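You operate a simulated robot arm through the tools that you are given. There is no shell and no other tool.

You run a simulated robot arm. Do the job below in one go: nothing can be reset, and whatever is moved stays where it is left.

TASK
Shut the carton and strap it tight with the yellow strap.
Fine: gauge in the green; strap over both flaps, red lever to HOLD, work the black lever; do not dent the carton.

It is judged by the outcome, as a careful person would: the job done as asked, and still so three seconds after it is handed in. It fails if anything else is knocked over, pushed out of place, dropped, spilled or broken.

THE ROBOT
A 6-joint arm with a three-finger gripper, fixed in place. Base frame: the origin is on the floor under the middle of its stand, x ahead of it, y to its left, z up; the work surface is at about z = 850. Lengths are in mm, angles in rad, forces in N, time in s.
It reaches about 1213 mm from its shoulder. Its first joint turns from -2.897 to 2.897 rad. Payload 4.89 kg.
The tool frame sits at the grasp point between the pads (the TCP): z along the fingers, y along the line on which they close. The tips reach 30 mm beyond it. The gripper opens to 164 mm; its body begins 125 mm behind the TCP.
Orientation is that of the tool frame in the base frame, as a unit quaternion [x, y, z, w]. With the fingers straight down and closing along the base's y, the tool's x points along the base's -x, its y along +y and its z along -z.

THE INTERFACE
- The arm moves only by the tool jog_arm. Its argument "steps" is a list of rows, each a list of 7 numbers: the shift along the tool's x, y, z in mm, then the turn, a rotation vector about the tool's x, y, z in rad, then the finger opening in mm, from 0 to 164. In form: [[tx, ty, tz, ax, ay, az, fingers], ...]. A call has 1 to 20 rows; each row shifts and turns the commanded pose from where the row before left it, along the tool's axes as they then stand. Each row takes 0.2 s and may step no farther than 50 mm and 0.15 rad from the row before; otherwise, or with a gripper value out of range, the whole call is refused. A pose out of reach is approached as far as the arm can. The call stops where the force on the tool passes 90 N (or 10 N more than at its start, if that is more) or the arm is blocked; 0.2 s more then pass. The fingers move at their own pace (about 108 mm/s each) and stop on an object; they squeeze with about 43 N. The grip force told is the motor's: it shows also when the fingers shut on nothing. Time passes only in rows, and 0.2 s behind the last, so rows that do not move let the fingers close. It gives the time, the measured TCP pose, the force on the tool (base axes), the opening and the grip force at its end, in the units of the frame above (readings bear some noise), with the torque about the TCP (base axes, N m) and any sound that the robot's microphone picked up.
- Cameras (640 x 400 px; columns grow to the right, rows downward): "scene" is fixed at [391.2, -505.3, 1534]; the picture's right is [0.81, -0.58, 0.00], its down [-0.25, -0.35, -0.90] and it looks along [0.52, 0.73, -0.43] (base axes); focal length 314 px, centre (320, 200). "wrist" rides on the gripper at [76, -2, -152] in the tool frame; the picture's right is [0.02, 1.00, 0.00], its down [-0.88, 0.02, -0.47] and it looks along [-0.47, 0.01, 0.88] (tool axes); focal length 247 px, centre (320, 200). There is no depth. A picture from a camera that has moved, and an enlarged one, comes with that camera's place and axes in the base frame and with its lens. The place of the scene camera against the robot may be out by one fixed shift of up to 25 mm in any direction.
- capture(camera): a new picture of that camera. No time passes.
- move_column(by): moves the trunk up (or, below 0, down) by that many mm; the arm rides with it, the base frame stays. It gives what a move gives, with no picture.
- inspect(camera, box): a new picture of the part [left, top, right, bottom] of that camera's present view, enlarged. No time passes.
- sign_off(): hands the job in; it is judged then, once.

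Places have to be worked out from the pictures, the camera data and where the tool is seen. Open the gripper and draw the arm clear of the work before you hand the job in, unless the task says otherwise.

The tools are called after "Request:" as name(argument=value, ...) on one line, values as JSON. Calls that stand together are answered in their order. jog_arm: Moves the arm, as the interface text tells. Its arguments: {"type":"object","properties":{"steps":{"type":"array","items":{"type":"array","items":{"type":"number"}}}},"required":["steps"]} The other tools are called the same way: move_column (by) moves the trunk up or down; capture (camera) takes a picture; inspect (camera, box) takes an enlarged picture of a part of a camera's view; sign_off () hands the job in.

At the start:

```text
clock: 0.0
tool_pos: [536.1, 142.1, 1418.2]
tool_rot: [0.0, 1.0, 0.0, 0.0]
force: [-0.5, 0.1, -0.2]
ft_torque: [-0.02, -0.03, 0.0]
grip_width: 163.7
grip_force: 0.0
trunk travel left (down, up): [-125.0, 265.0]
```

scene: 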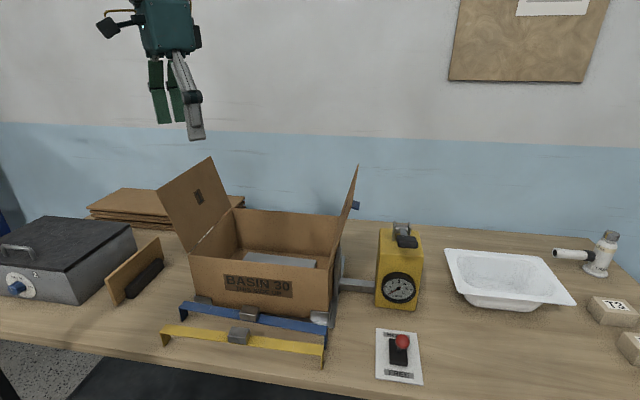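
wrist: 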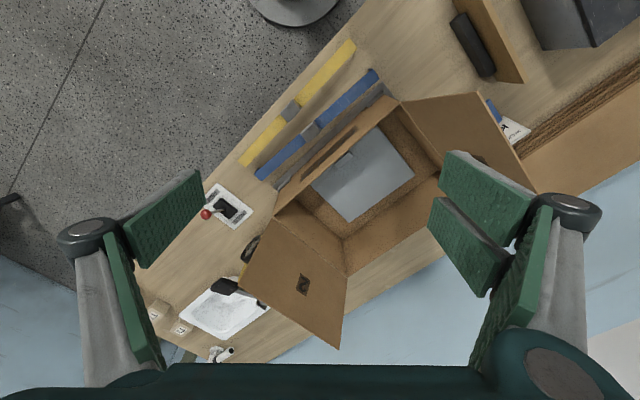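

I'll start by looking closely at the carton, straps, levers and gauge before moving anything.

Request:
inspect(camera="scene", box=[150, 150, 350, 380])

Request:
inspect(camera="scene", box=[320, 200, 450, 390])

Request:
inspect(camera="wrist", box=[180, 30, 480, 220])

Request:
inspect(camera="wrist", box=[140, 160, 360, 360])

```text
1.74 times, centred on (250, 265) of scene
camera zoom: at [391.2, -505.3, 1534.0], right [0.81, -0.58, 0.0], down [-0.25, -0.35, -0.9], along [0.52, 0.73, -0.43], focal length 546 px, centre (442, 87)
```

zoom: 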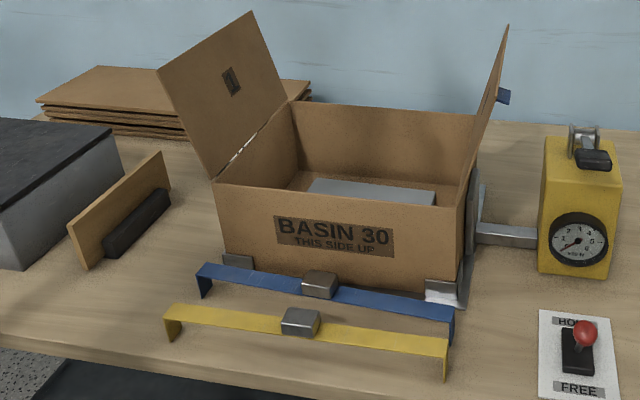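

```text
2.11 times, centred on (385, 295) of scene
camera zoom: at [391.2, -505.3, 1534.0], right [0.81, -0.58, 0.0], down [-0.25, -0.35, -0.9], along [0.52, 0.73, -0.43], focal length 660 px, centre (183, 0)
```

zoom: 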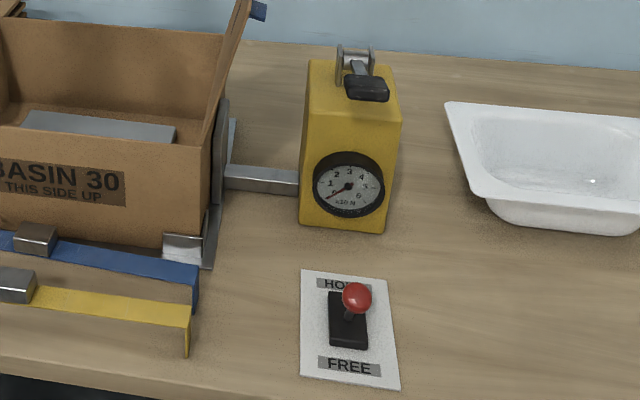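

```text
2.11 times, centred on (330, 125) of wrist
camera zoom: at [459.2, 138.4, 1570.7], right [-0.02, 1.0, 0.0], down [0.88, 0.02, 0.47], along [0.47, 0.01, -0.88], focal length 520 px, centre (299, 358)
```

zoom: 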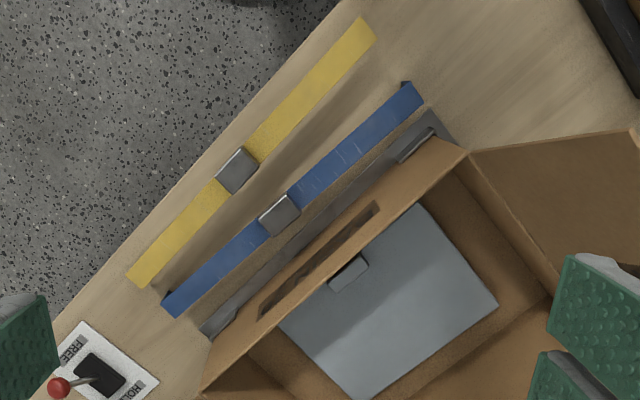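

```text
2.00 times, centred on (250, 260) of wrist
camera zoom: at [459.2, 138.4, 1570.7], right [-0.02, 1.0, 0.0], down [0.88, 0.02, 0.47], along [0.47, 0.01, -0.88], focal length 494 px, centre (460, 80)
```

zoom: 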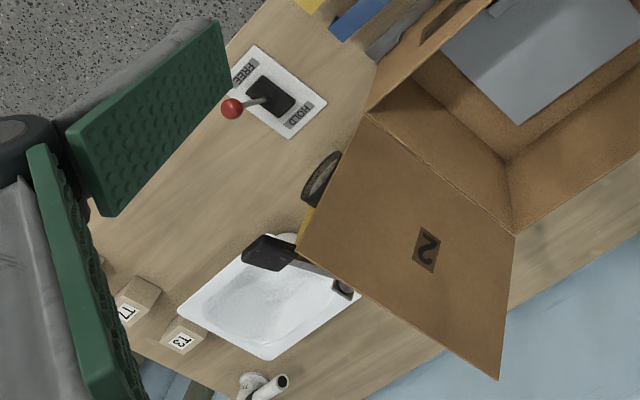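

The carton sits turned about 45°, with flaps marked 1 (left) and 2 (right). A gauge box and black lever are at its right, with the red lever plate in front. I'll zoom in further on the gauge, the cradle ends and the flaps.

Request:
inspect(camera="scene", box=[376, 265, 424, 305])

Request:
inspect(camera="scene", box=[300, 180, 400, 340])

Request:
inspect(camera="scene", box=[150, 280, 250, 350])

Request:
inspect(camera="scene", box=[370, 320, 430, 390])

Request:
inspect(camera="scene", box=[370, 210, 430, 260])

Request:
inspect(camera="scene", box=[500, 220, 640, 370])

Request:
inspect(camera="scene", box=[0, 180, 180, 320])

```text
10.00 times, centred on (400, 285) of scene
camera zoom: at [391.2, -505.3, 1534.0], right [0.81, -0.58, 0.0], down [-0.25, -0.35, -0.9], along [0.52, 0.73, -0.43], focal length 3138 px, centre (-480, -650)
```

zoom: 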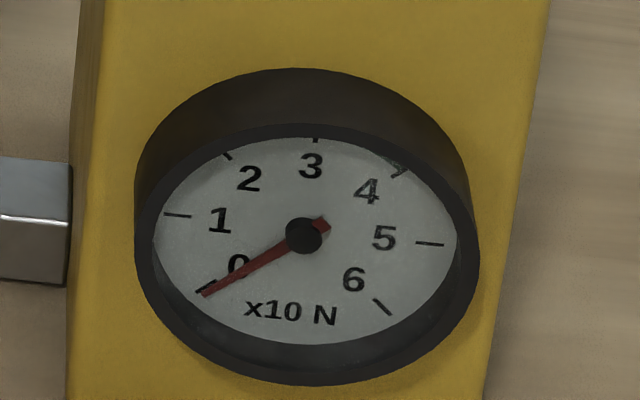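

```text
2.50 times, centred on (350, 260) of scene
camera zoom: at [391.2, -505.3, 1534.0], right [0.81, -0.58, 0.0], down [-0.25, -0.35, -0.9], along [0.52, 0.73, -0.43], focal length 784 px, centre (245, 50)
```

zoom: 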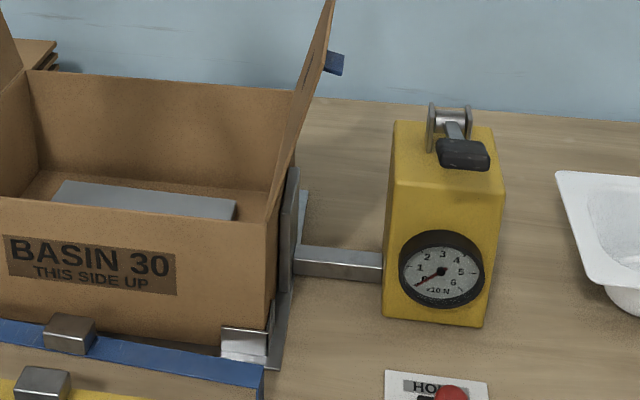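

```text
5.71 times, centred on (200, 315) of scene
camera zoom: at [391.2, -505.3, 1534.0], right [0.81, -0.58, 0.0], down [-0.25, -0.35, -0.9], along [0.52, 0.73, -0.43], focal length 1793 px, centre (1006, -457)
```

zoom: 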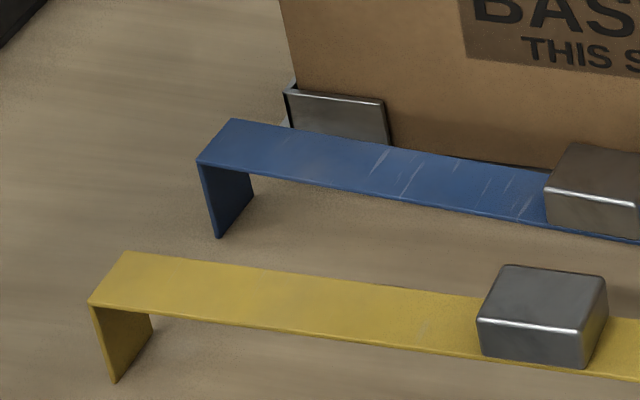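

```text
5.71 times, centred on (400, 355) of scene
camera zoom: at [391.2, -505.3, 1534.0], right [0.81, -0.58, 0.0], down [-0.25, -0.35, -0.9], along [0.52, 0.73, -0.43], focal length 1793 px, centre (-137, -686)
```

zoom: 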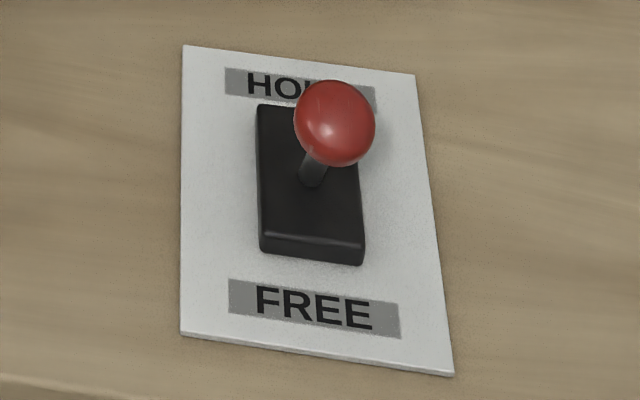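

```text
8.00 times, centred on (400, 235) of scene
camera zoom: at [391.2, -505.3, 1534.0], right [0.81, -0.58, 0.0], down [-0.25, -0.35, -0.9], along [0.52, 0.73, -0.43], focal length 2510 px, centre (-320, -80)
```

zoom: 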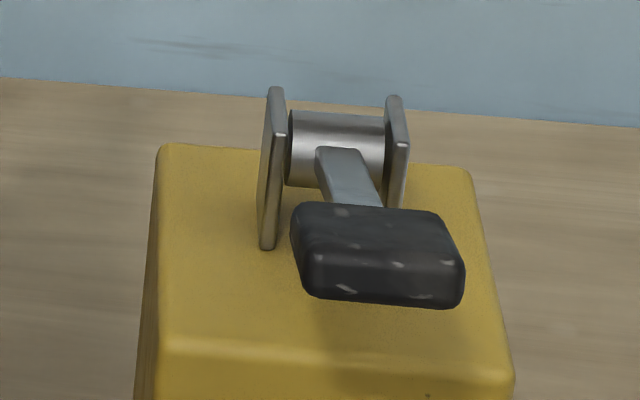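

```text
2.67 times, centred on (570, 295) of scene
camera zoom: at [391.2, -505.3, 1534.0], right [0.81, -0.58, 0.0], down [-0.25, -0.35, -0.9], along [0.52, 0.73, -0.43], focal length 837 px, centre (-347, -53)
```

zoom: 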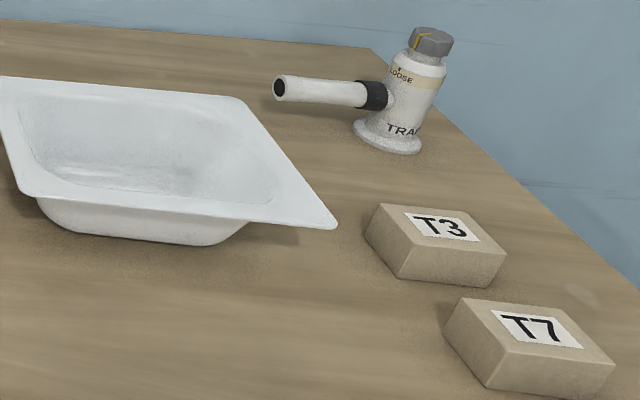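

```text
2.86 times, centred on (90, 250) of scene
camera zoom: at [391.2, -505.3, 1534.0], right [0.81, -0.58, 0.0], down [-0.25, -0.35, -0.9], along [0.52, 0.73, -0.43], focal length 896 px, centre (977, 57)
```

zoom: 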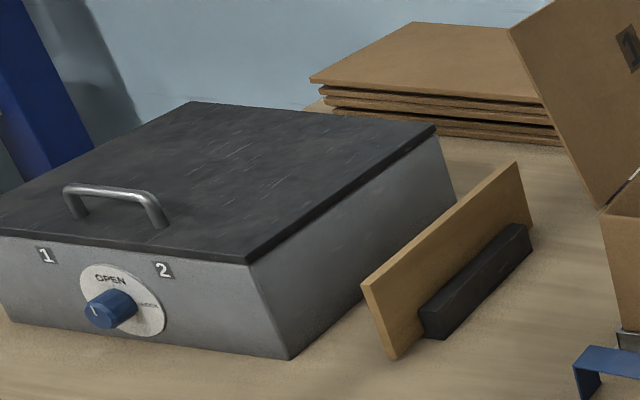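

The gauge reads 0, no green band shows from this angle, and the red lever looks tilted toward FREE. I'll swing the arm to the right, well above everything, and yaw it 45° so the wrist camera faces the gauge box and carton along their axis.

Request:
jog_arm(steps=[[-2, -45, 5, 0, 0, 0, 164], [-2, -45, 5, 0, 0, 0, 164], [-2, -45, 5, 0, 0, 0, 164], [-2, -45, 5, 0, 0, 0, 164], [-2, -45, 5, 0, 0, 0, 164], [-2, -45, 5, 0, 0, 0, 164], [-2, -45, 5, 0, 0, 0, 164], [-2, -45, 5, 0, 0, 0, 164], [0, 0, 0, 0, 0, -0.131, 164], [0, 0, 0, 0, 0, -0.131, 164], [0, 0, 0, 0, 0, -0.131, 164], [0, 0, 0, 0, 0, -0.131, 164], [0, 0, 0, 0, 0, -0.131, 164], [0, 0, 0, 0, 0, -0.131, 164], [0, 0, 0, 0, -0.125, 0, 164], [0, 0, 0, 0, -0.125, 0, 164], [0, 0, 0, 0, -0.125, 0, 164], [0, 0, 0, 0, -0.125, 0, 164]])

Request:
capture(camera="wrist")

```text
clock: 3.8
tool_pos: [553.5, -218.8, 1378.5]
tool_rot: [-0.371, 0.895, 0.094, 0.229]
force: [0.7, 0.8, -0.9]
ft_torque: [-0.08, 0.03, -0.04]
grip_width: 164.2
grip_force: 0.0
trunk travel left (down, up): [-125.0, 265.0]
```

```text
taken
camera wrist: at [454.3, -319.6, 1475.8], right [-0.72, 0.69, -0.01], down [0.37, 0.4, 0.84], along [0.58, 0.6, -0.55], focal length 247 px, centre (320, 200)
```

wrist: 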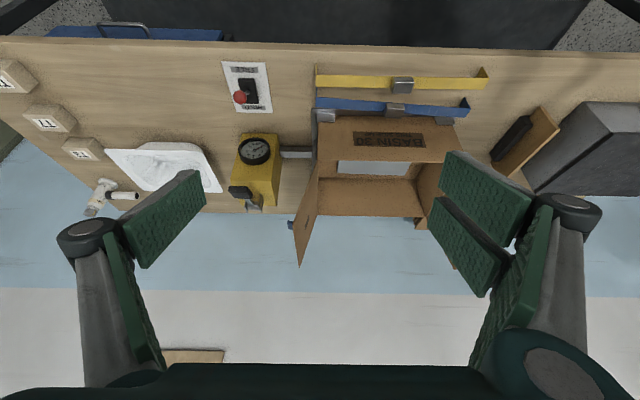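

The picture is upside-down because of how the camera is mounted, but it covers the whole work area. I'll zoom in on the gauge box, carton and red lever from here.

Request:
inspect(camera="wrist", box=[225, 125, 325, 215])

Request:
inspect(camera="wrist", box=[280, 60, 500, 270])

Request:
inspect(camera="wrist", box=[210, 50, 290, 130])

```text
4.44 times, centred on (275, 170) of wrist
camera zoom: at [454.3, -319.6, 1475.8], right [-0.72, 0.69, -0.01], down [0.37, 0.4, 0.84], along [0.58, 0.6, -0.55], focal length 1098 px, centre (520, 333)
```

zoom: 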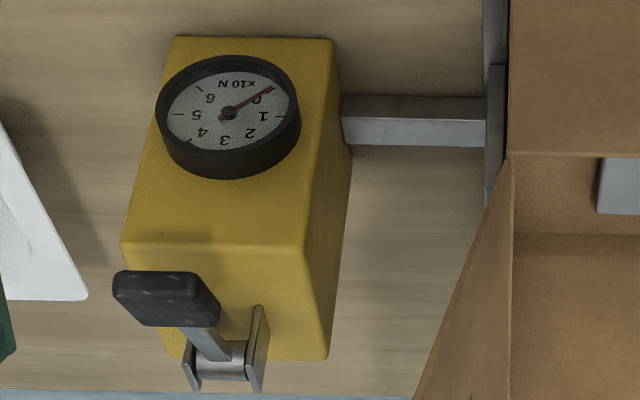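

```text
1.90 times, centred on (390, 165) of wrist
camera zoom: at [454.3, -319.6, 1475.8], right [-0.72, 0.69, -0.01], down [0.37, 0.4, 0.84], along [0.58, 0.6, -0.55], focal length 470 px, centre (187, 267)
```

zoom: 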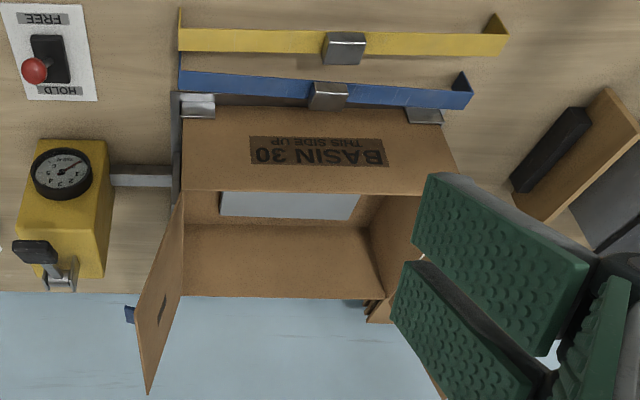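

```text
5.00 times, centred on (250, 90) of wrist
camera zoom: at [454.3, -319.6, 1475.8], right [-0.72, 0.69, -0.01], down [0.37, 0.4, 0.84], along [0.58, 0.6, -0.55], focal length 1235 px, centre (670, 750)
```

zoom: 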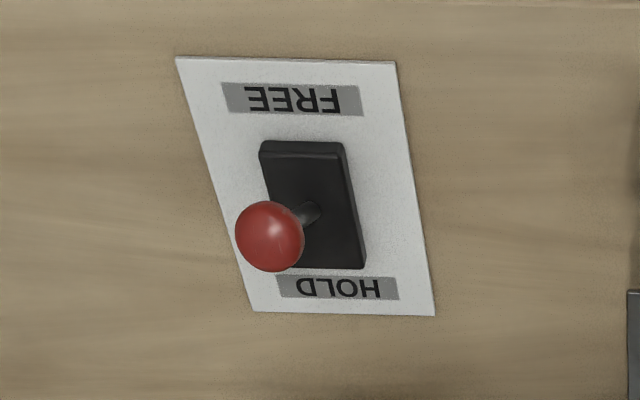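

Request:
inspect(camera="wrist", box=[234, 133, 274, 168])

Request:
inspect(camera="wrist", box=[270, 100, 340, 270])

```text
11.43 times, centred on (254, 150) of wrist
camera zoom: at [454.3, -319.6, 1475.8], right [-0.72, 0.69, -0.01], down [0.37, 0.4, 0.84], along [0.58, 0.6, -0.55], focal length 2823 px, centre (1074, 766)
```

zoom: 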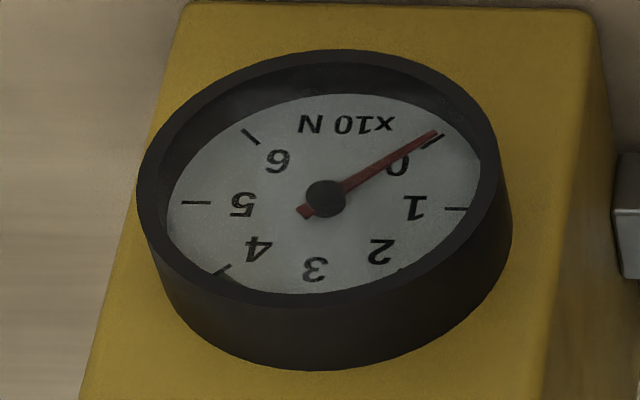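

```text
2.35 times, centred on (305, 185) of wrist
camera zoom: at [454.3, -319.6, 1475.8], right [-0.72, 0.69, -0.01], down [0.37, 0.4, 0.84], along [0.58, 0.6, -0.55], focal length 581 px, centre (355, 235)
```

zoom: 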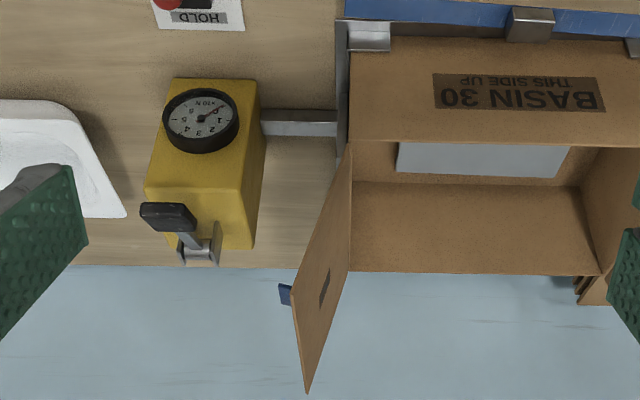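

The top of the dial is hidden under the gauge's hood. I'll lower the wrist camera in front of the bench, clear of everything, and look at the dial nearly head-on.

Request:
jog_arm(steps=[[16.3, -21.8, 37.9, 0, 0, 0, 164], [16.3, -21.8, 37.9, 0, 0, 0, 164], [16.3, -21.8, 37.9, 0, 0, 0, 164], [16.3, -21.8, 37.9, 0, 0, 0, 164], [16.3, -21.8, 37.9, 0, 0, 0, 164], [16.3, -21.8, 37.9, 0, 0, 0, 164], [16.3, -21.8, 37.9, 0, 0, 0, 164], [16.3, -21.8, 37.9, 0, 0, 0, 164], [16.3, -21.8, 37.9, 0, 0, 0, 164], [0, 0, 0, 0, -0.118, 0, 164], [0, 0, 0, 0, -0.118, 0, 164], [0, 0, 0, 0, -0.118, 0, 164]])

Request:
capture(camera="wrist")

```text
clock: 6.4
tool_pos: [714.4, -333.9, 1009.6]
tool_rot: [-0.348, 0.84, 0.158, 0.384]
force: [0.0, 0.0, 0.1]
ft_torque: [-0.16, 0.03, -0.12]
grip_width: 163.9
grip_force: 0.1
trunk travel left (down, up): [-125.0, 265.0]
```

```text
taken
camera wrist: at [598.2, -452.1, 1050.9], right [-0.72, 0.7, -0.02], down [0.14, 0.17, 0.98], along [0.68, 0.7, -0.22], focal length 247 px, centre (320, 200)
```

wrist: 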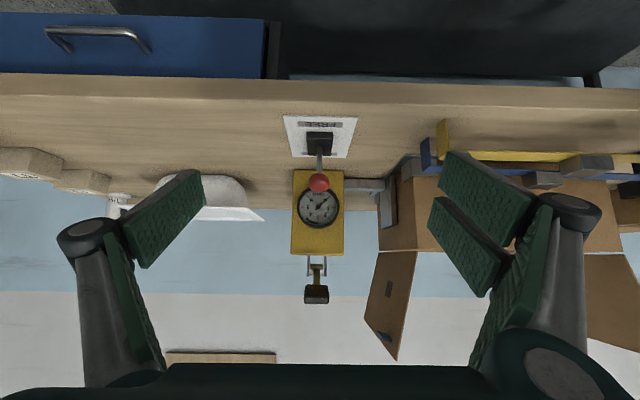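

Request:
inspect(camera="wrist", box=[292, 180, 346, 235])

Request:
inspect(camera="wrist", box=[270, 100, 370, 310])

Request:
inspect(camera="wrist", box=[340, 110, 460, 380])

```text
7.27 times, centred on (319, 208) of wrist
camera zoom: at [598.2, -452.1, 1050.9], right [-0.72, 0.7, -0.02], down [0.14, 0.17, 0.98], along [0.68, 0.7, -0.22], focal length 1796 px, centre (327, 146)
```

zoom: 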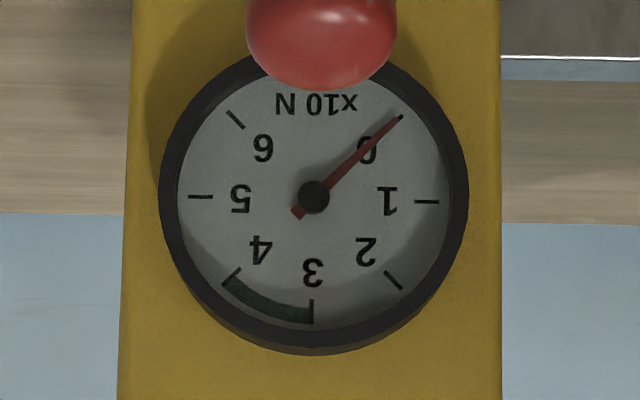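

```text
1.90 times, centred on (320, 205) of wrist
camera zoom: at [598.2, -452.1, 1050.9], right [-0.72, 0.7, -0.02], down [0.14, 0.17, 0.98], along [0.68, 0.7, -0.22], focal length 470 px, centre (320, 190)
```

zoom: 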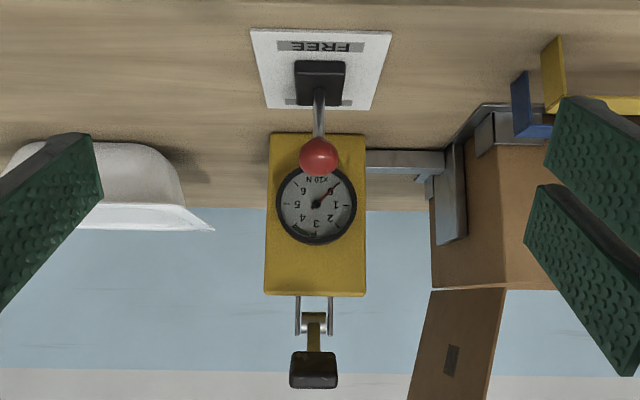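

```text
1.48 times, centred on (400, 245) of wrist
camera zoom: at [598.2, -452.1, 1050.9], right [-0.72, 0.7, -0.02], down [0.14, 0.17, 0.98], along [0.68, 0.7, -0.22], focal length 366 px, centre (202, 133)
```

zoom: 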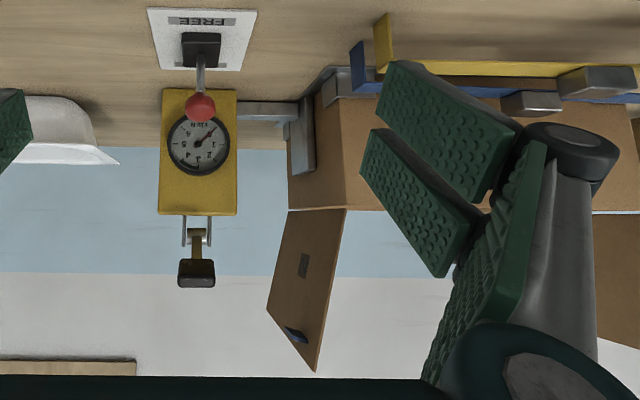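

The green band runs from 3 to 4 (30–40 N), so I'll aim for about 35 N. The black handle works out at about (950, -94, 1124), with its pivot near (1032, -13, 1090). Next I'll straighten the tool, raise it, and view the straps and carton top from above.

Request:
jog_arm(steps=[[0, 0, 0, 0, 0.1425, 0, 164], [0, 0, 0, 0, 0.1425, 0, 164], [0, 0, 0, 0, 0.1425, 0, 164], [0, 0, 0, 0, 0.1425, 0, 164], [0, 0, 0, 0, 0.1425, 0, 164], [0, 0, 0, 0, 0.1425, 0, 164], [0, 0, -48, 0, 0, 0, 164], [0, 0, -48, 0, 0, 0, 164], [0, 0, -48, 0, 0, 0, 164], [0, 0, -48, 0, 0, 0, 164], [0, 0, -48, 0, 0, 0, 164], [-20.7, 43.1, 0, 0, 0, 0, 164], [-20.7, 43.1, 0, 0, 0, 0, 164], [-20.7, 43.1, 0, 0, 0, 0, 164], [-20.7, 43.1, 0, 0, 0, 0, 164], [-20.7, 43.1, 0, 0, 0, 0, 164], [-20.7, 43.1, 0, 0, 0, 0, 164], [-20.7, 43.1, 0, 0, 0, 0, 164], [-20.7, 43.1, 0, 0, 0, 0, 164], [-20.7, 43.1, 0, 0, 0, 0, 164]])

Request:
capture(camera="wrist")

```text
clock: 10.6
tool_pos: [576.5, 69.6, 1250.7]
tool_rot: [-0.382, 0.924, 0.0, 0.0]
force: [0.9, -1.1, -0.7]
ft_torque: [0.17, 0.11, 0.03]
grip_width: 164.0
grip_force: 0.0
trunk travel left (down, up): [-125.0, 265.0]
```

```text
taken
camera wrist: at [523.3, 14.8, 1402.0], right [-0.72, 0.69, 0.0], down [0.61, 0.64, 0.47], along [0.33, 0.34, -0.88], focal length 247 px, centre (320, 200)
```

wrist: 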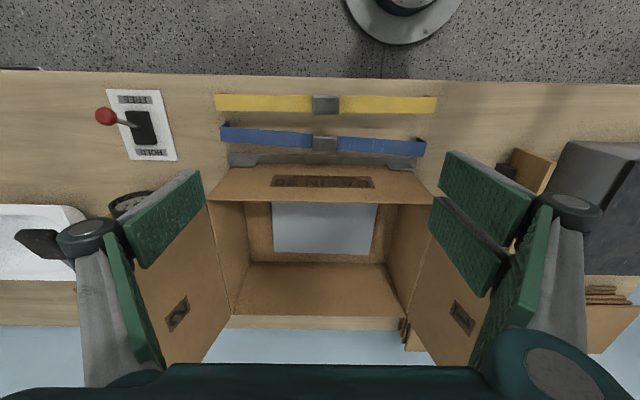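

Request:
inspect(camera="wrist", box=[200, 80, 330, 215])

Request:
inspect(camera="wrist", box=[310, 80, 450, 215])

Request:
inspect(camera="wrist", box=[200, 180, 440, 370])

Request:
inspect(camera="wrist", box=[80, 80, 190, 170])

```text
2.96 times, centred on (265, 148) of wrist
camera zoom: at [523.3, 14.8, 1402.0], right [-0.72, 0.69, 0.0], down [0.61, 0.64, 0.47], along [0.33, 0.34, -0.88], focal length 732 px, centre (483, 356)
```

zoom: 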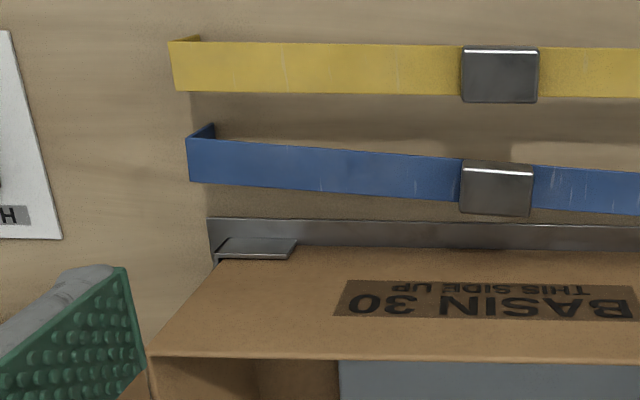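

```text
2.96 times, centred on (380, 148) of wrist
camera zoom: at [523.3, 14.8, 1402.0], right [-0.72, 0.69, 0.0], down [0.61, 0.64, 0.47], along [0.33, 0.34, -0.88], focal length 732 px, centre (142, 356)
```

zoom: 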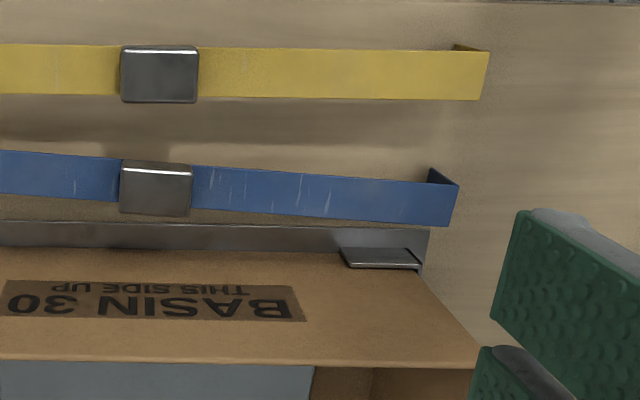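

```text
2.11 times, centred on (320, 275) of wrist
camera zoom: at [523.3, 14.8, 1402.0], right [-0.72, 0.69, 0.0], down [0.61, 0.64, 0.47], along [0.33, 0.34, -0.88], focal length 520 px, centre (320, 42)
```

zoom: 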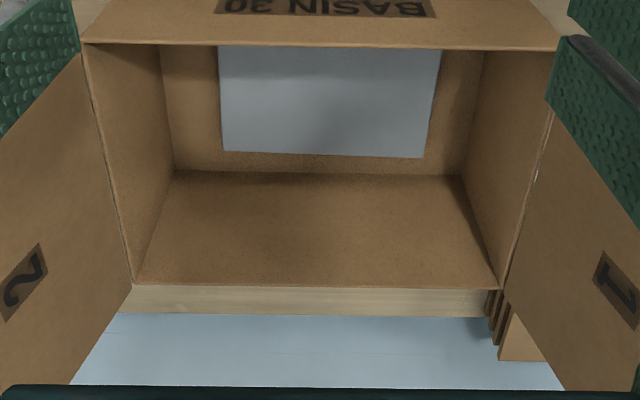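

```text
4.44 times, centred on (135, 125) of wrist
camera zoom: at [523.3, 14.8, 1402.0], right [-0.72, 0.69, 0.0], down [0.61, 0.64, 0.47], along [0.33, 0.34, -0.88], focal length 1098 px, centre (1142, 533)
```

zoom: 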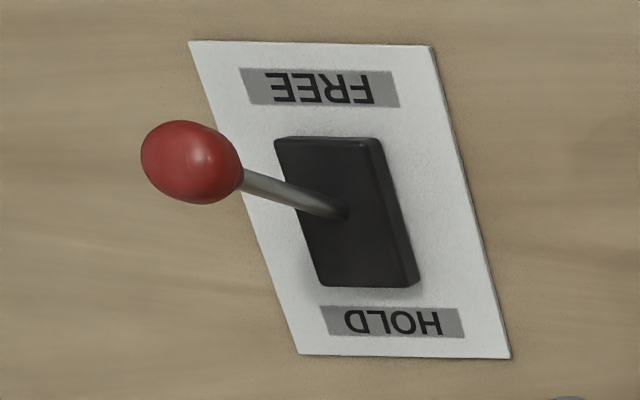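

The red ball is at about (850, -195, 943), so the lever is tilted toward FREE, and its pivot is near (875, -172). The yellow strap's buckle is at about (559, 67), and the carton top looks to be near z = 1035. I'll now look at the carton's right side and its side plate.

Request:
jog_arm(steps=[[4.6, -43.8, 13, 0, 0, 0, 164], [4.6, -43.8, 13, 0, 0, 0, 164], [4.6, -43.8, 13, 0, 0, 0, 164], [4.6, -43.8, 13, 0, 0, 0, 164], [4.6, -43.8, 13, 0, 0, 0, 164], [4.6, -43.8, 13, 0, 0, 0, 164], [4.6, -43.8, 13, 0, 0, 0, 164], [0, 0, 0, 0, 0, -0.131, 164], [0, 0, 0, 0, 0, -0.131, 164], [0, 0, 0, 0, 0, -0.131, 164], [0, 0, 0, 0, 0, -0.131, 164], [0, 0, 0, 0, 0, -0.131, 164], [0, 0, 0, 0, 0, -0.131, 164], [0, 0, 0, 0, -0.1175, 0, 164], [0, 0, 0, 0, -0.1175, 0, 164], [0, 0, 0, 0, -0.1175, 0, 164], [0, 0, 0, 0, -0.1175, 0, 164]])

Request:
capture(camera="wrist")

Request:
capture(camera="scene")

```text
clock: 14.2
tool_pos: [766.4, -165.7, 1158.5]
tool_rot: [0.688, -0.687, -0.165, -0.165]
force: [-0.3, 0.9, 0.6]
ft_torque: [-0.15, -0.01, -0.03]
grip_width: 164.0
grip_force: 0.0
trunk travel left (down, up): [-125.0, 265.0]
```

```text
taken
camera wrist: at [768.5, -303.8, 1259.1], right [-1.0, -0.02, -0.01], down [-0.02, 0.57, 0.82], along [-0.01, 0.82, -0.57], focal length 247 px, centre (320, 200)
```

wrist: 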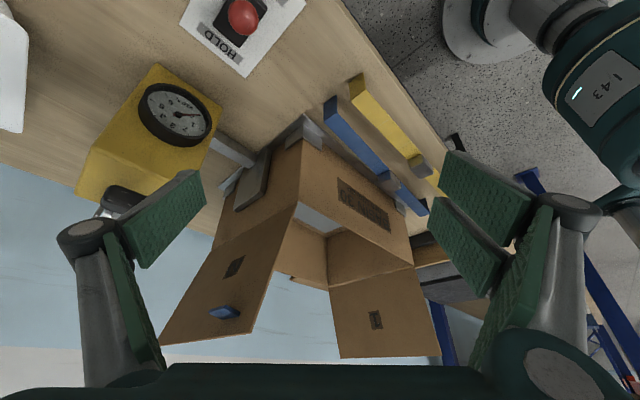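

```text
taken
```

scene: 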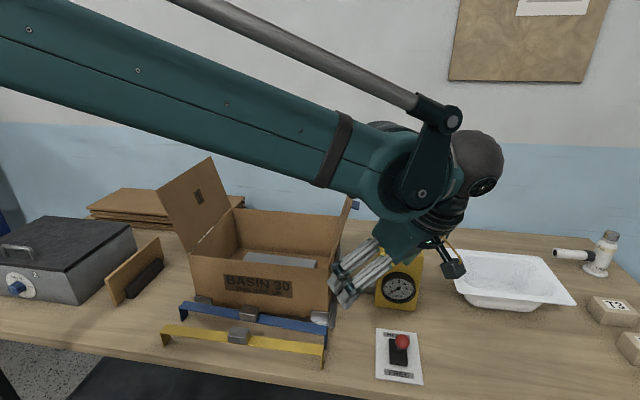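

Request:
inspect(camera="wrist", box=[150, 90, 350, 230])

Request:
inspect(camera="wrist", box=[150, 180, 330, 350])

Request:
inspect(camera="wrist", box=[300, 70, 450, 230])

```text
2.86 times, centred on (250, 160) of wrist
camera zoom: at [768.5, -303.8, 1259.1], right [-1.0, -0.02, -0.01], down [-0.02, 0.57, 0.82], along [-0.01, 0.82, -0.57], focal length 706 px, centre (520, 314)
```

zoom: 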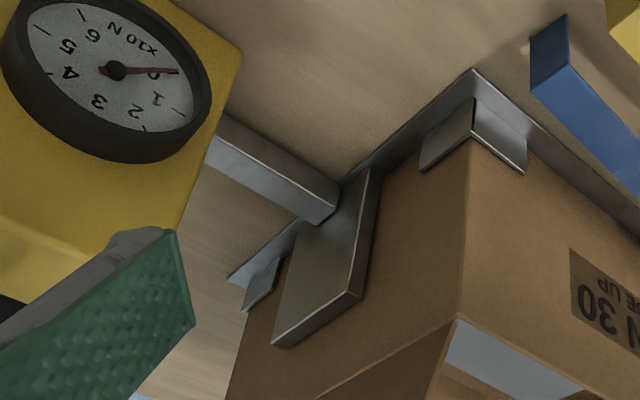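

```text
2.35 times, centred on (240, 265) of wrist
camera zoom: at [768.5, -303.8, 1259.1], right [-1.0, -0.02, -0.01], down [-0.02, 0.57, 0.82], along [-0.01, 0.82, -0.57], focal length 581 px, centre (508, 47)
```

zoom: 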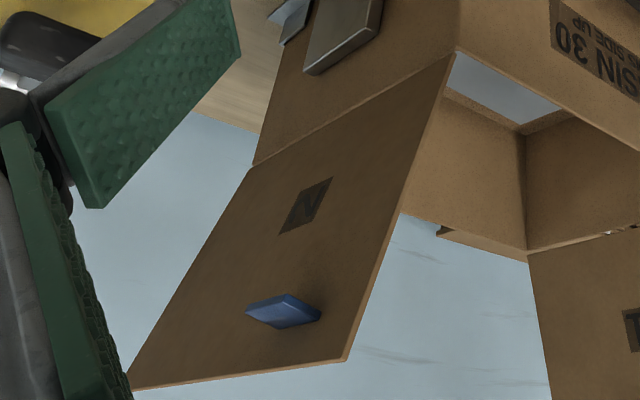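

```text
2.50 times, centred on (375, 150) of wrist
camera zoom: at [768.5, -303.8, 1259.1], right [-1.0, -0.02, -0.01], down [-0.02, 0.57, 0.82], along [-0.01, 0.82, -0.57], focal length 617 px, centre (182, 325)
```

zoom: 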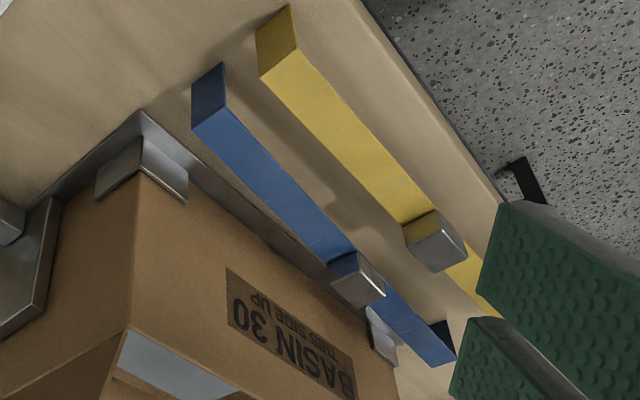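

The right side shows a plate fixed to the cradle, level with the middle of the carton. Flap 2 also has a blue tab near its front free corner, outside the strap's lane. Triangulating puts the carton top at z≈1035, the carton at about 380 × 288 mm centred near (765, 260), and the flaps about 195 long and leaning 15° outward. Now I'll rise, straighten, close the fingers and head for the outside of flap 1.

Request:
jog_arm(steps=[[0, 0, 0, 0, 0.1175, 0, 164], [0, 0, 0, 0, 0.1175, 0, 164], [0, 0, 0, 0, 0.1175, 0, 164], [0, 0, 0, 0, 0.1175, 0, 120], [0, 0, -43, 0, 0, 0, 80], [0, 0, -43, 0, 0, 0, 40], [0, 0, -43, 0, 0, 0, 0], [0, 0, -43, 0, 0, 0, 0], [0, 0, 0, 0, 0, 0.131, 0], [0, 0, 0, 0, 0, 0.131, 0], [0, 0, 0, 0, 0, 0.131, 0], [0, 0, 0, 0, 0, 0.131, 0], [0, 0, 0, 0, 0, 0.131, 0], [0, 0, 0, 0, 0, 0.131, 0]])

Request:
capture(camera="wrist")

Request:
capture(camera="scene")

```text
clock: 17.2
tool_pos: [766.7, -167.1, 1331.0]
tool_rot: [-0.382, 0.924, 0.0, 0.0]
force: [0.3, -0.8, -0.1]
ft_torque: [0.0, -0.01, 0.04]
grip_width: 0.2
grip_force: 42.7
trunk travel left (down, up): [-125.0, 265.0]
```

```text
taken
camera wrist: at [713.0, -222.6, 1482.8], right [-0.72, 0.69, 0.0], down [0.61, 0.64, 0.47], along [0.33, 0.34, -0.88], focal length 247 px, centre (320, 200)
```

wrist: 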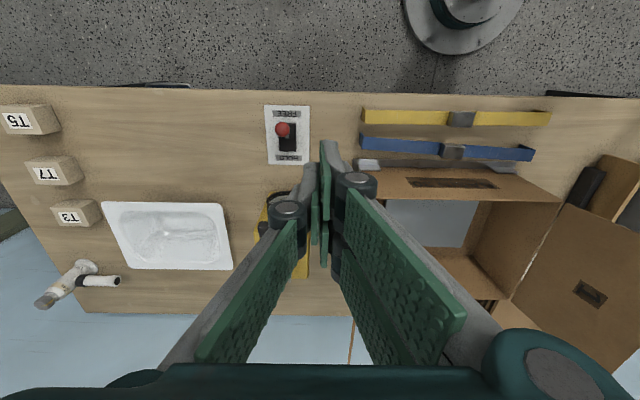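

```text
taken
```

scene: 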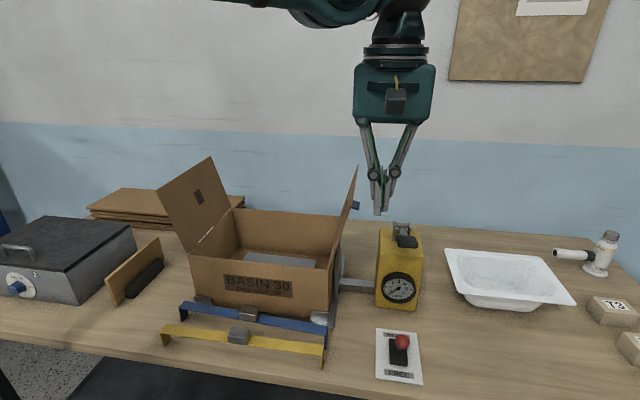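

The closed fingertips make a slim wedge, good for pushing. I'll move high over to the left side outside flap 1, then lower the tips to about z=1190.

Request:
jog_arm(steps=[[-20.05, 40.9, 0, 0, 0, 0, 0], [-20.05, 40.9, 0, 0, 0, 0, 0], [-20.05, 40.9, 0, 0, 0, 0, 0], [-20.05, 40.9, 0, 0, 0, 0, 0], [-20.05, 40.9, 0, 0, 0, 0, 0], [-20.05, 40.9, 0, 0, 0, 0, 0], [-20.05, 40.9, 0, 0, 0, 0, 0], [-20.05, 40.9, 0, 0, 0, 0, 0], [-20.05, 40.9, 0, 0, 0, 0, 0], [-20.05, 40.9, 0, 0, 0, 0, 0], [-20.05, 40.9, 0, 0, 0, 0, 0], [-20.05, 40.9, 0, 0, 0, 0, 0], [-20.05, 40.9, 0, 0, 0, 0, 0], [-20.05, 40.9, 0, 0, 0, 0, 0], [-20.05, 40.9, 0, 0, 0, 0, 0], [0, 0, 37, 0, 0, 0, 0], [0, 0, 37, 0, 0, 0, 0], [0, 0, 37, 0, 0, 0, 0]])

Request:
capture(camera="wrist")

Request:
capture(camera="scene")

```text
clock: 21.0
tool_pos: [545.7, 480.6, 1219.7]
tool_rot: [-0.383, 0.924, 0.0, 0.0]
force: [0.0, 0.4, -0.2]
ft_torque: [0.05, -0.11, -0.02]
grip_width: 0.0
grip_force: 43.1
trunk travel left (down, up): [-125.0, 265.0]
```

```text
taken
camera wrist: at [491.4, 424.5, 1371.8], right [-0.72, 0.69, 0.0], down [0.61, 0.64, 0.47], along [0.33, 0.34, -0.88], focal length 247 px, centre (320, 200)
```

wrist: 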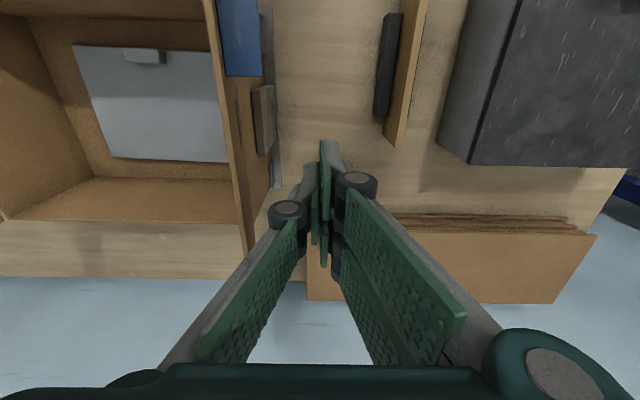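

```text
taken
```

scene: 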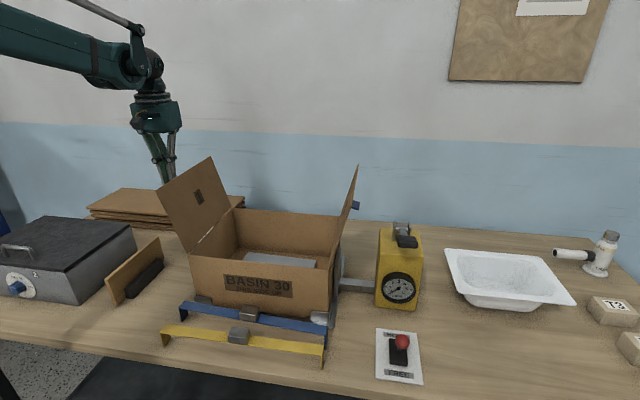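

Before pushing, I'll zoom in on flap 1's outer side, because something blue shows next to it.

Request:
inspect(camera="wrist", box=[150, 0, 330, 260])

Request:
inspect(camera="wrist", box=[0, 0, 320, 200])

```text
1.54 times, centred on (240, 130) of wrist
camera zoom: at [491.4, 424.5, 1371.8], right [-0.72, 0.69, 0.0], down [0.61, 0.64, 0.47], along [0.33, 0.34, -0.88], focal length 380 px, centre (443, 308)
```

zoom: 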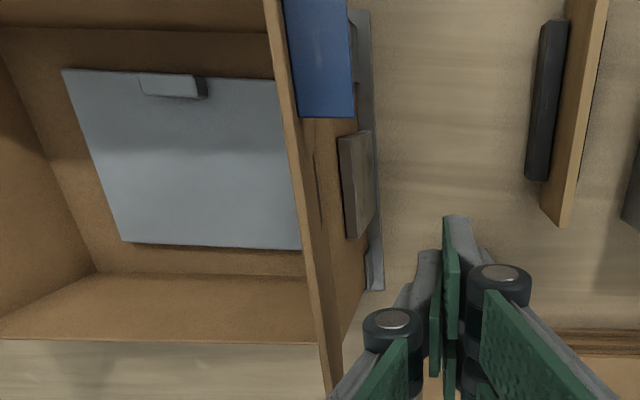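

```text
2.00 times, centred on (160, 100) of wrist
camera zoom: at [491.4, 424.5, 1371.8], right [-0.72, 0.69, 0.0], down [0.61, 0.64, 0.47], along [0.33, 0.34, -0.88], focal length 494 px, centre (640, 400)
```

zoom: 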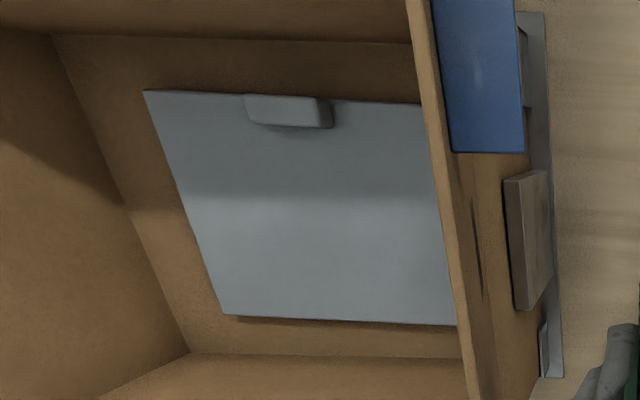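

Flap 1 has a matching blue tab near its front free corner, and there is a matching plate on the left side at mid-depth. Pushing at mid-depth stays clear of the tab, so I'll start pushing flap 1 gently toward upright.

Request:
jog_arm(steps=[[0, -40, -2, 0, 0, 0, 0], [0, -20, -2, 0, 0, 0, 0], [0, -12, -1, 0, 0, 0, 0], [0, -12, 0, 0, 0, 0, 0], [0, -12, 0, 0, 0, 0, 0], [0, -12, 0, 0, 0, 0, 0]])

Request:
capture(camera="wrist")

Request:
capture(camera="scene")

```text
clock: 22.4
tool_pos: [624.9, 404.6, 1223.1]
tool_rot: [-0.383, 0.924, -0.001, 0.0]
force: [-1.0, 0.4, 1.2]
ft_torque: [-0.08, -0.02, 0.03]
grip_width: 0.0
grip_force: 43.4
trunk travel left (down, up): [-125.0, 265.0]
```

```text
taken
camera wrist: at [570.8, 348.3, 1375.2], right [-0.72, 0.69, 0.0], down [0.61, 0.64, 0.47], along [0.33, 0.34, -0.88], focal length 247 px, centre (320, 200)
```

wrist: 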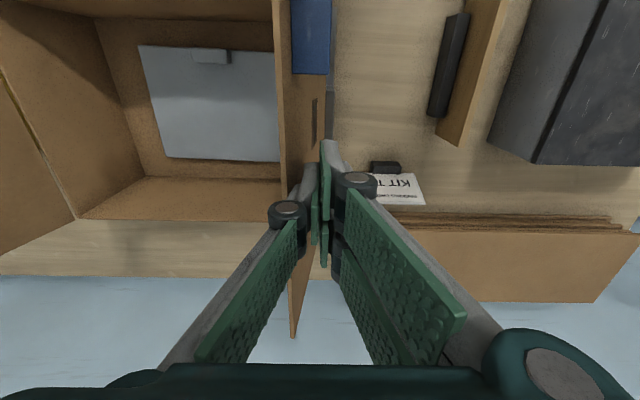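

```text
taken
```

scene: 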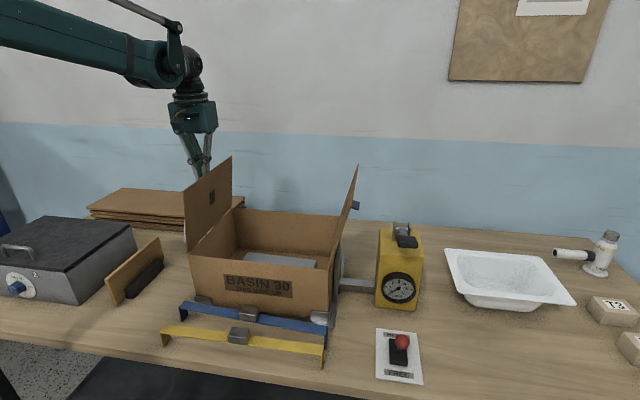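

The flap turns easily, with only about 1 N of force, and is now near vertical. A label has come into view on the table, so I'll read it while I'm here.

Request:
inspect(camera="wrist", box=[360, 155, 435, 215])

```text
6.67 times, centred on (398, 185) of wrist
camera zoom: at [570.8, 348.3, 1375.2], right [-0.72, 0.69, 0.0], down [0.61, 0.64, 0.47], along [0.33, 0.34, -0.88], focal length 1646 px, centre (-197, 300)
```

zoom: 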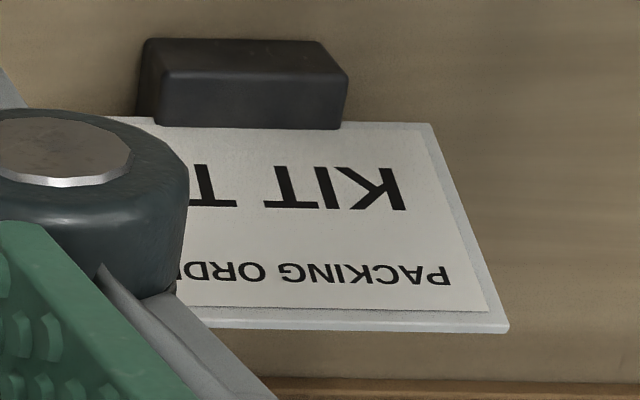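

The packing-order card belongs to something else, so I'll leave it alone. Continuing, I'll follow the arc to fold flap 1 inward to about 15° from shut.

Request:
jog_arm(steps=[[0, -19, 0, 0, 0, 0, 0], [0, -19.4, 3.5, 0, 0, 0, 0], [0, -19.6, 7, 0, 0, 0, 0], [0, -19, 8.9, 0, 0, 0, 0], [0, -17, 11.6, 0, 0, 0, 0], [0, -16, 14, 0, 0, 0, 0], [0, -13.5, 15.5, 0, 0, 0, 0], [0, -12.1, 17.5, 0, 0, 0, 0], [0, -8.9, 18.5, 0, 0, 0, 0], [0, -7, 20.1, 0, 0, 0, 0]])

Request:
capture(camera="wrist")

Request:
capture(camera="scene")

```text
clock: 24.6
tool_pos: [728.1, 297.0, 1107.3]
tool_rot: [-0.383, 0.924, 0.0, 0.0]
force: [-0.7, -0.2, 1.0]
ft_torque: [-0.01, -0.13, 0.05]
grip_width: 0.0
grip_force: 43.0
trunk travel left (down, up): [-125.0, 265.0]
```

```text
taken
camera wrist: at [674.3, 240.5, 1259.1], right [-0.72, 0.69, 0.0], down [0.61, 0.64, 0.47], along [0.33, 0.34, -0.88], focal length 247 px, centre (320, 200)
```

wrist: 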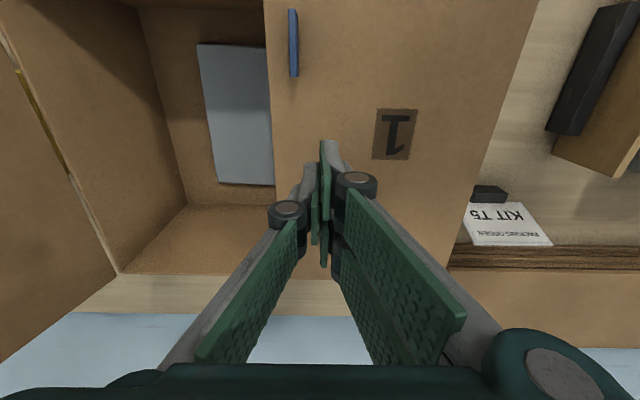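

```text
taken
```

scene: 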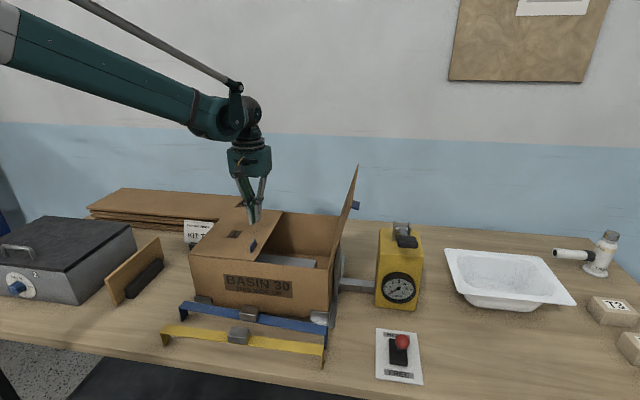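

Flap 1 is following the fingers. I'll press it down the last part in small steps while watching the force.

Request:
jog_arm(steps=[[0, -3, 14, 0, 0, 0, 0], [0, -2, 12, 0, 0, 0, 0], [0, 0, 6, 0, 0, 0, 0]])

Request:
capture(camera="wrist")

Request:
inspect(camera="scene", box=[170, 170, 370, 330])

```text
clock: 25.4
tool_pos: [732.1, 293.5, 1075.3]
tool_rot: [-0.383, 0.924, 0.0, 0.0]
force: [-0.5, -0.5, 0.5]
ft_torque: [0.01, -0.02, -0.01]
grip_width: 0.1
grip_force: 43.5
trunk travel left (down, up): [-125.0, 265.0]
```

```text
taken
camera wrist: at [679.0, 237.2, 1227.3], right [-0.72, 0.69, 0.0], down [0.61, 0.64, 0.47], along [0.33, 0.34, -0.88], focal length 247 px, centre (320, 200)
```

wrist: 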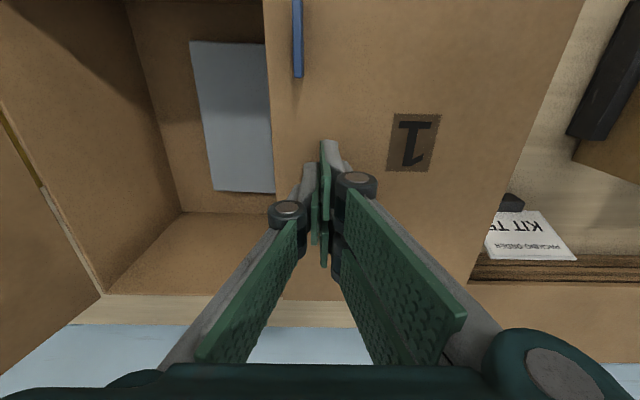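

```text
2.50 times, centred on (270, 250) of scene
camera zoom: at [391.2, -505.3, 1534.0], right [0.81, -0.58, 0.0], down [-0.25, -0.35, -0.9], along [0.52, 0.73, -0.43], focal length 784 px, centre (445, 75)
```

zoom: 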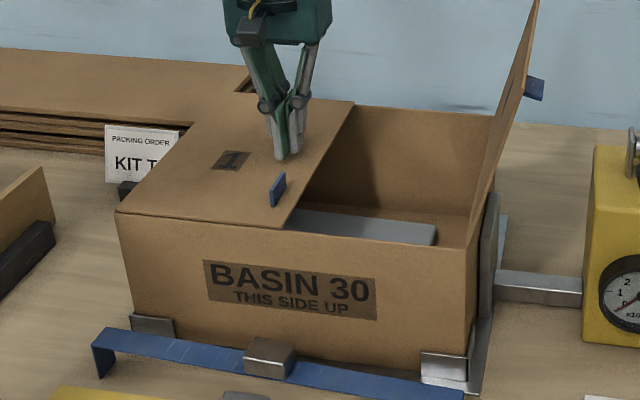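

Flap 1 is nearly flat. I'll ease down a few millimetres more until there is slight contact force.

Request:
jog_arm(steps=[[0, 0, 2.5, 0, 0, 0, 0], [0, 0, 2.5, 0, 0, 0, 0]])

Request:
inspect(camera="scene", box=[180, 190, 300, 290])

```text
clock: 26.0
tool_pos: [734.6, 292.9, 1068.8]
tool_rot: [-0.382, 0.924, 0.001, 0.0]
force: [-0.6, 0.3, 0.6]
ft_torque: [-0.01, -0.01, 0.02]
grip_width: 0.3
grip_force: 43.0
trunk travel left (down, up): [-125.0, 265.0]
```

```text
4.00 times, centred on (240, 240) of scene
camera zoom: at [391.2, -505.3, 1534.0], right [0.81, -0.58, 0.0], down [-0.25, -0.35, -0.9], along [0.52, 0.73, -0.43], focal length 1255 px, centre (640, 40)
```

zoom: 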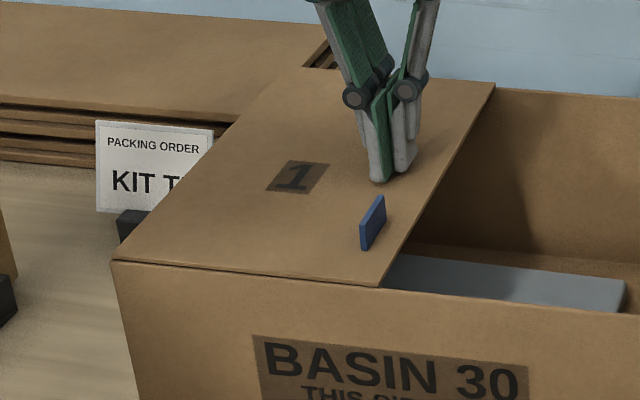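

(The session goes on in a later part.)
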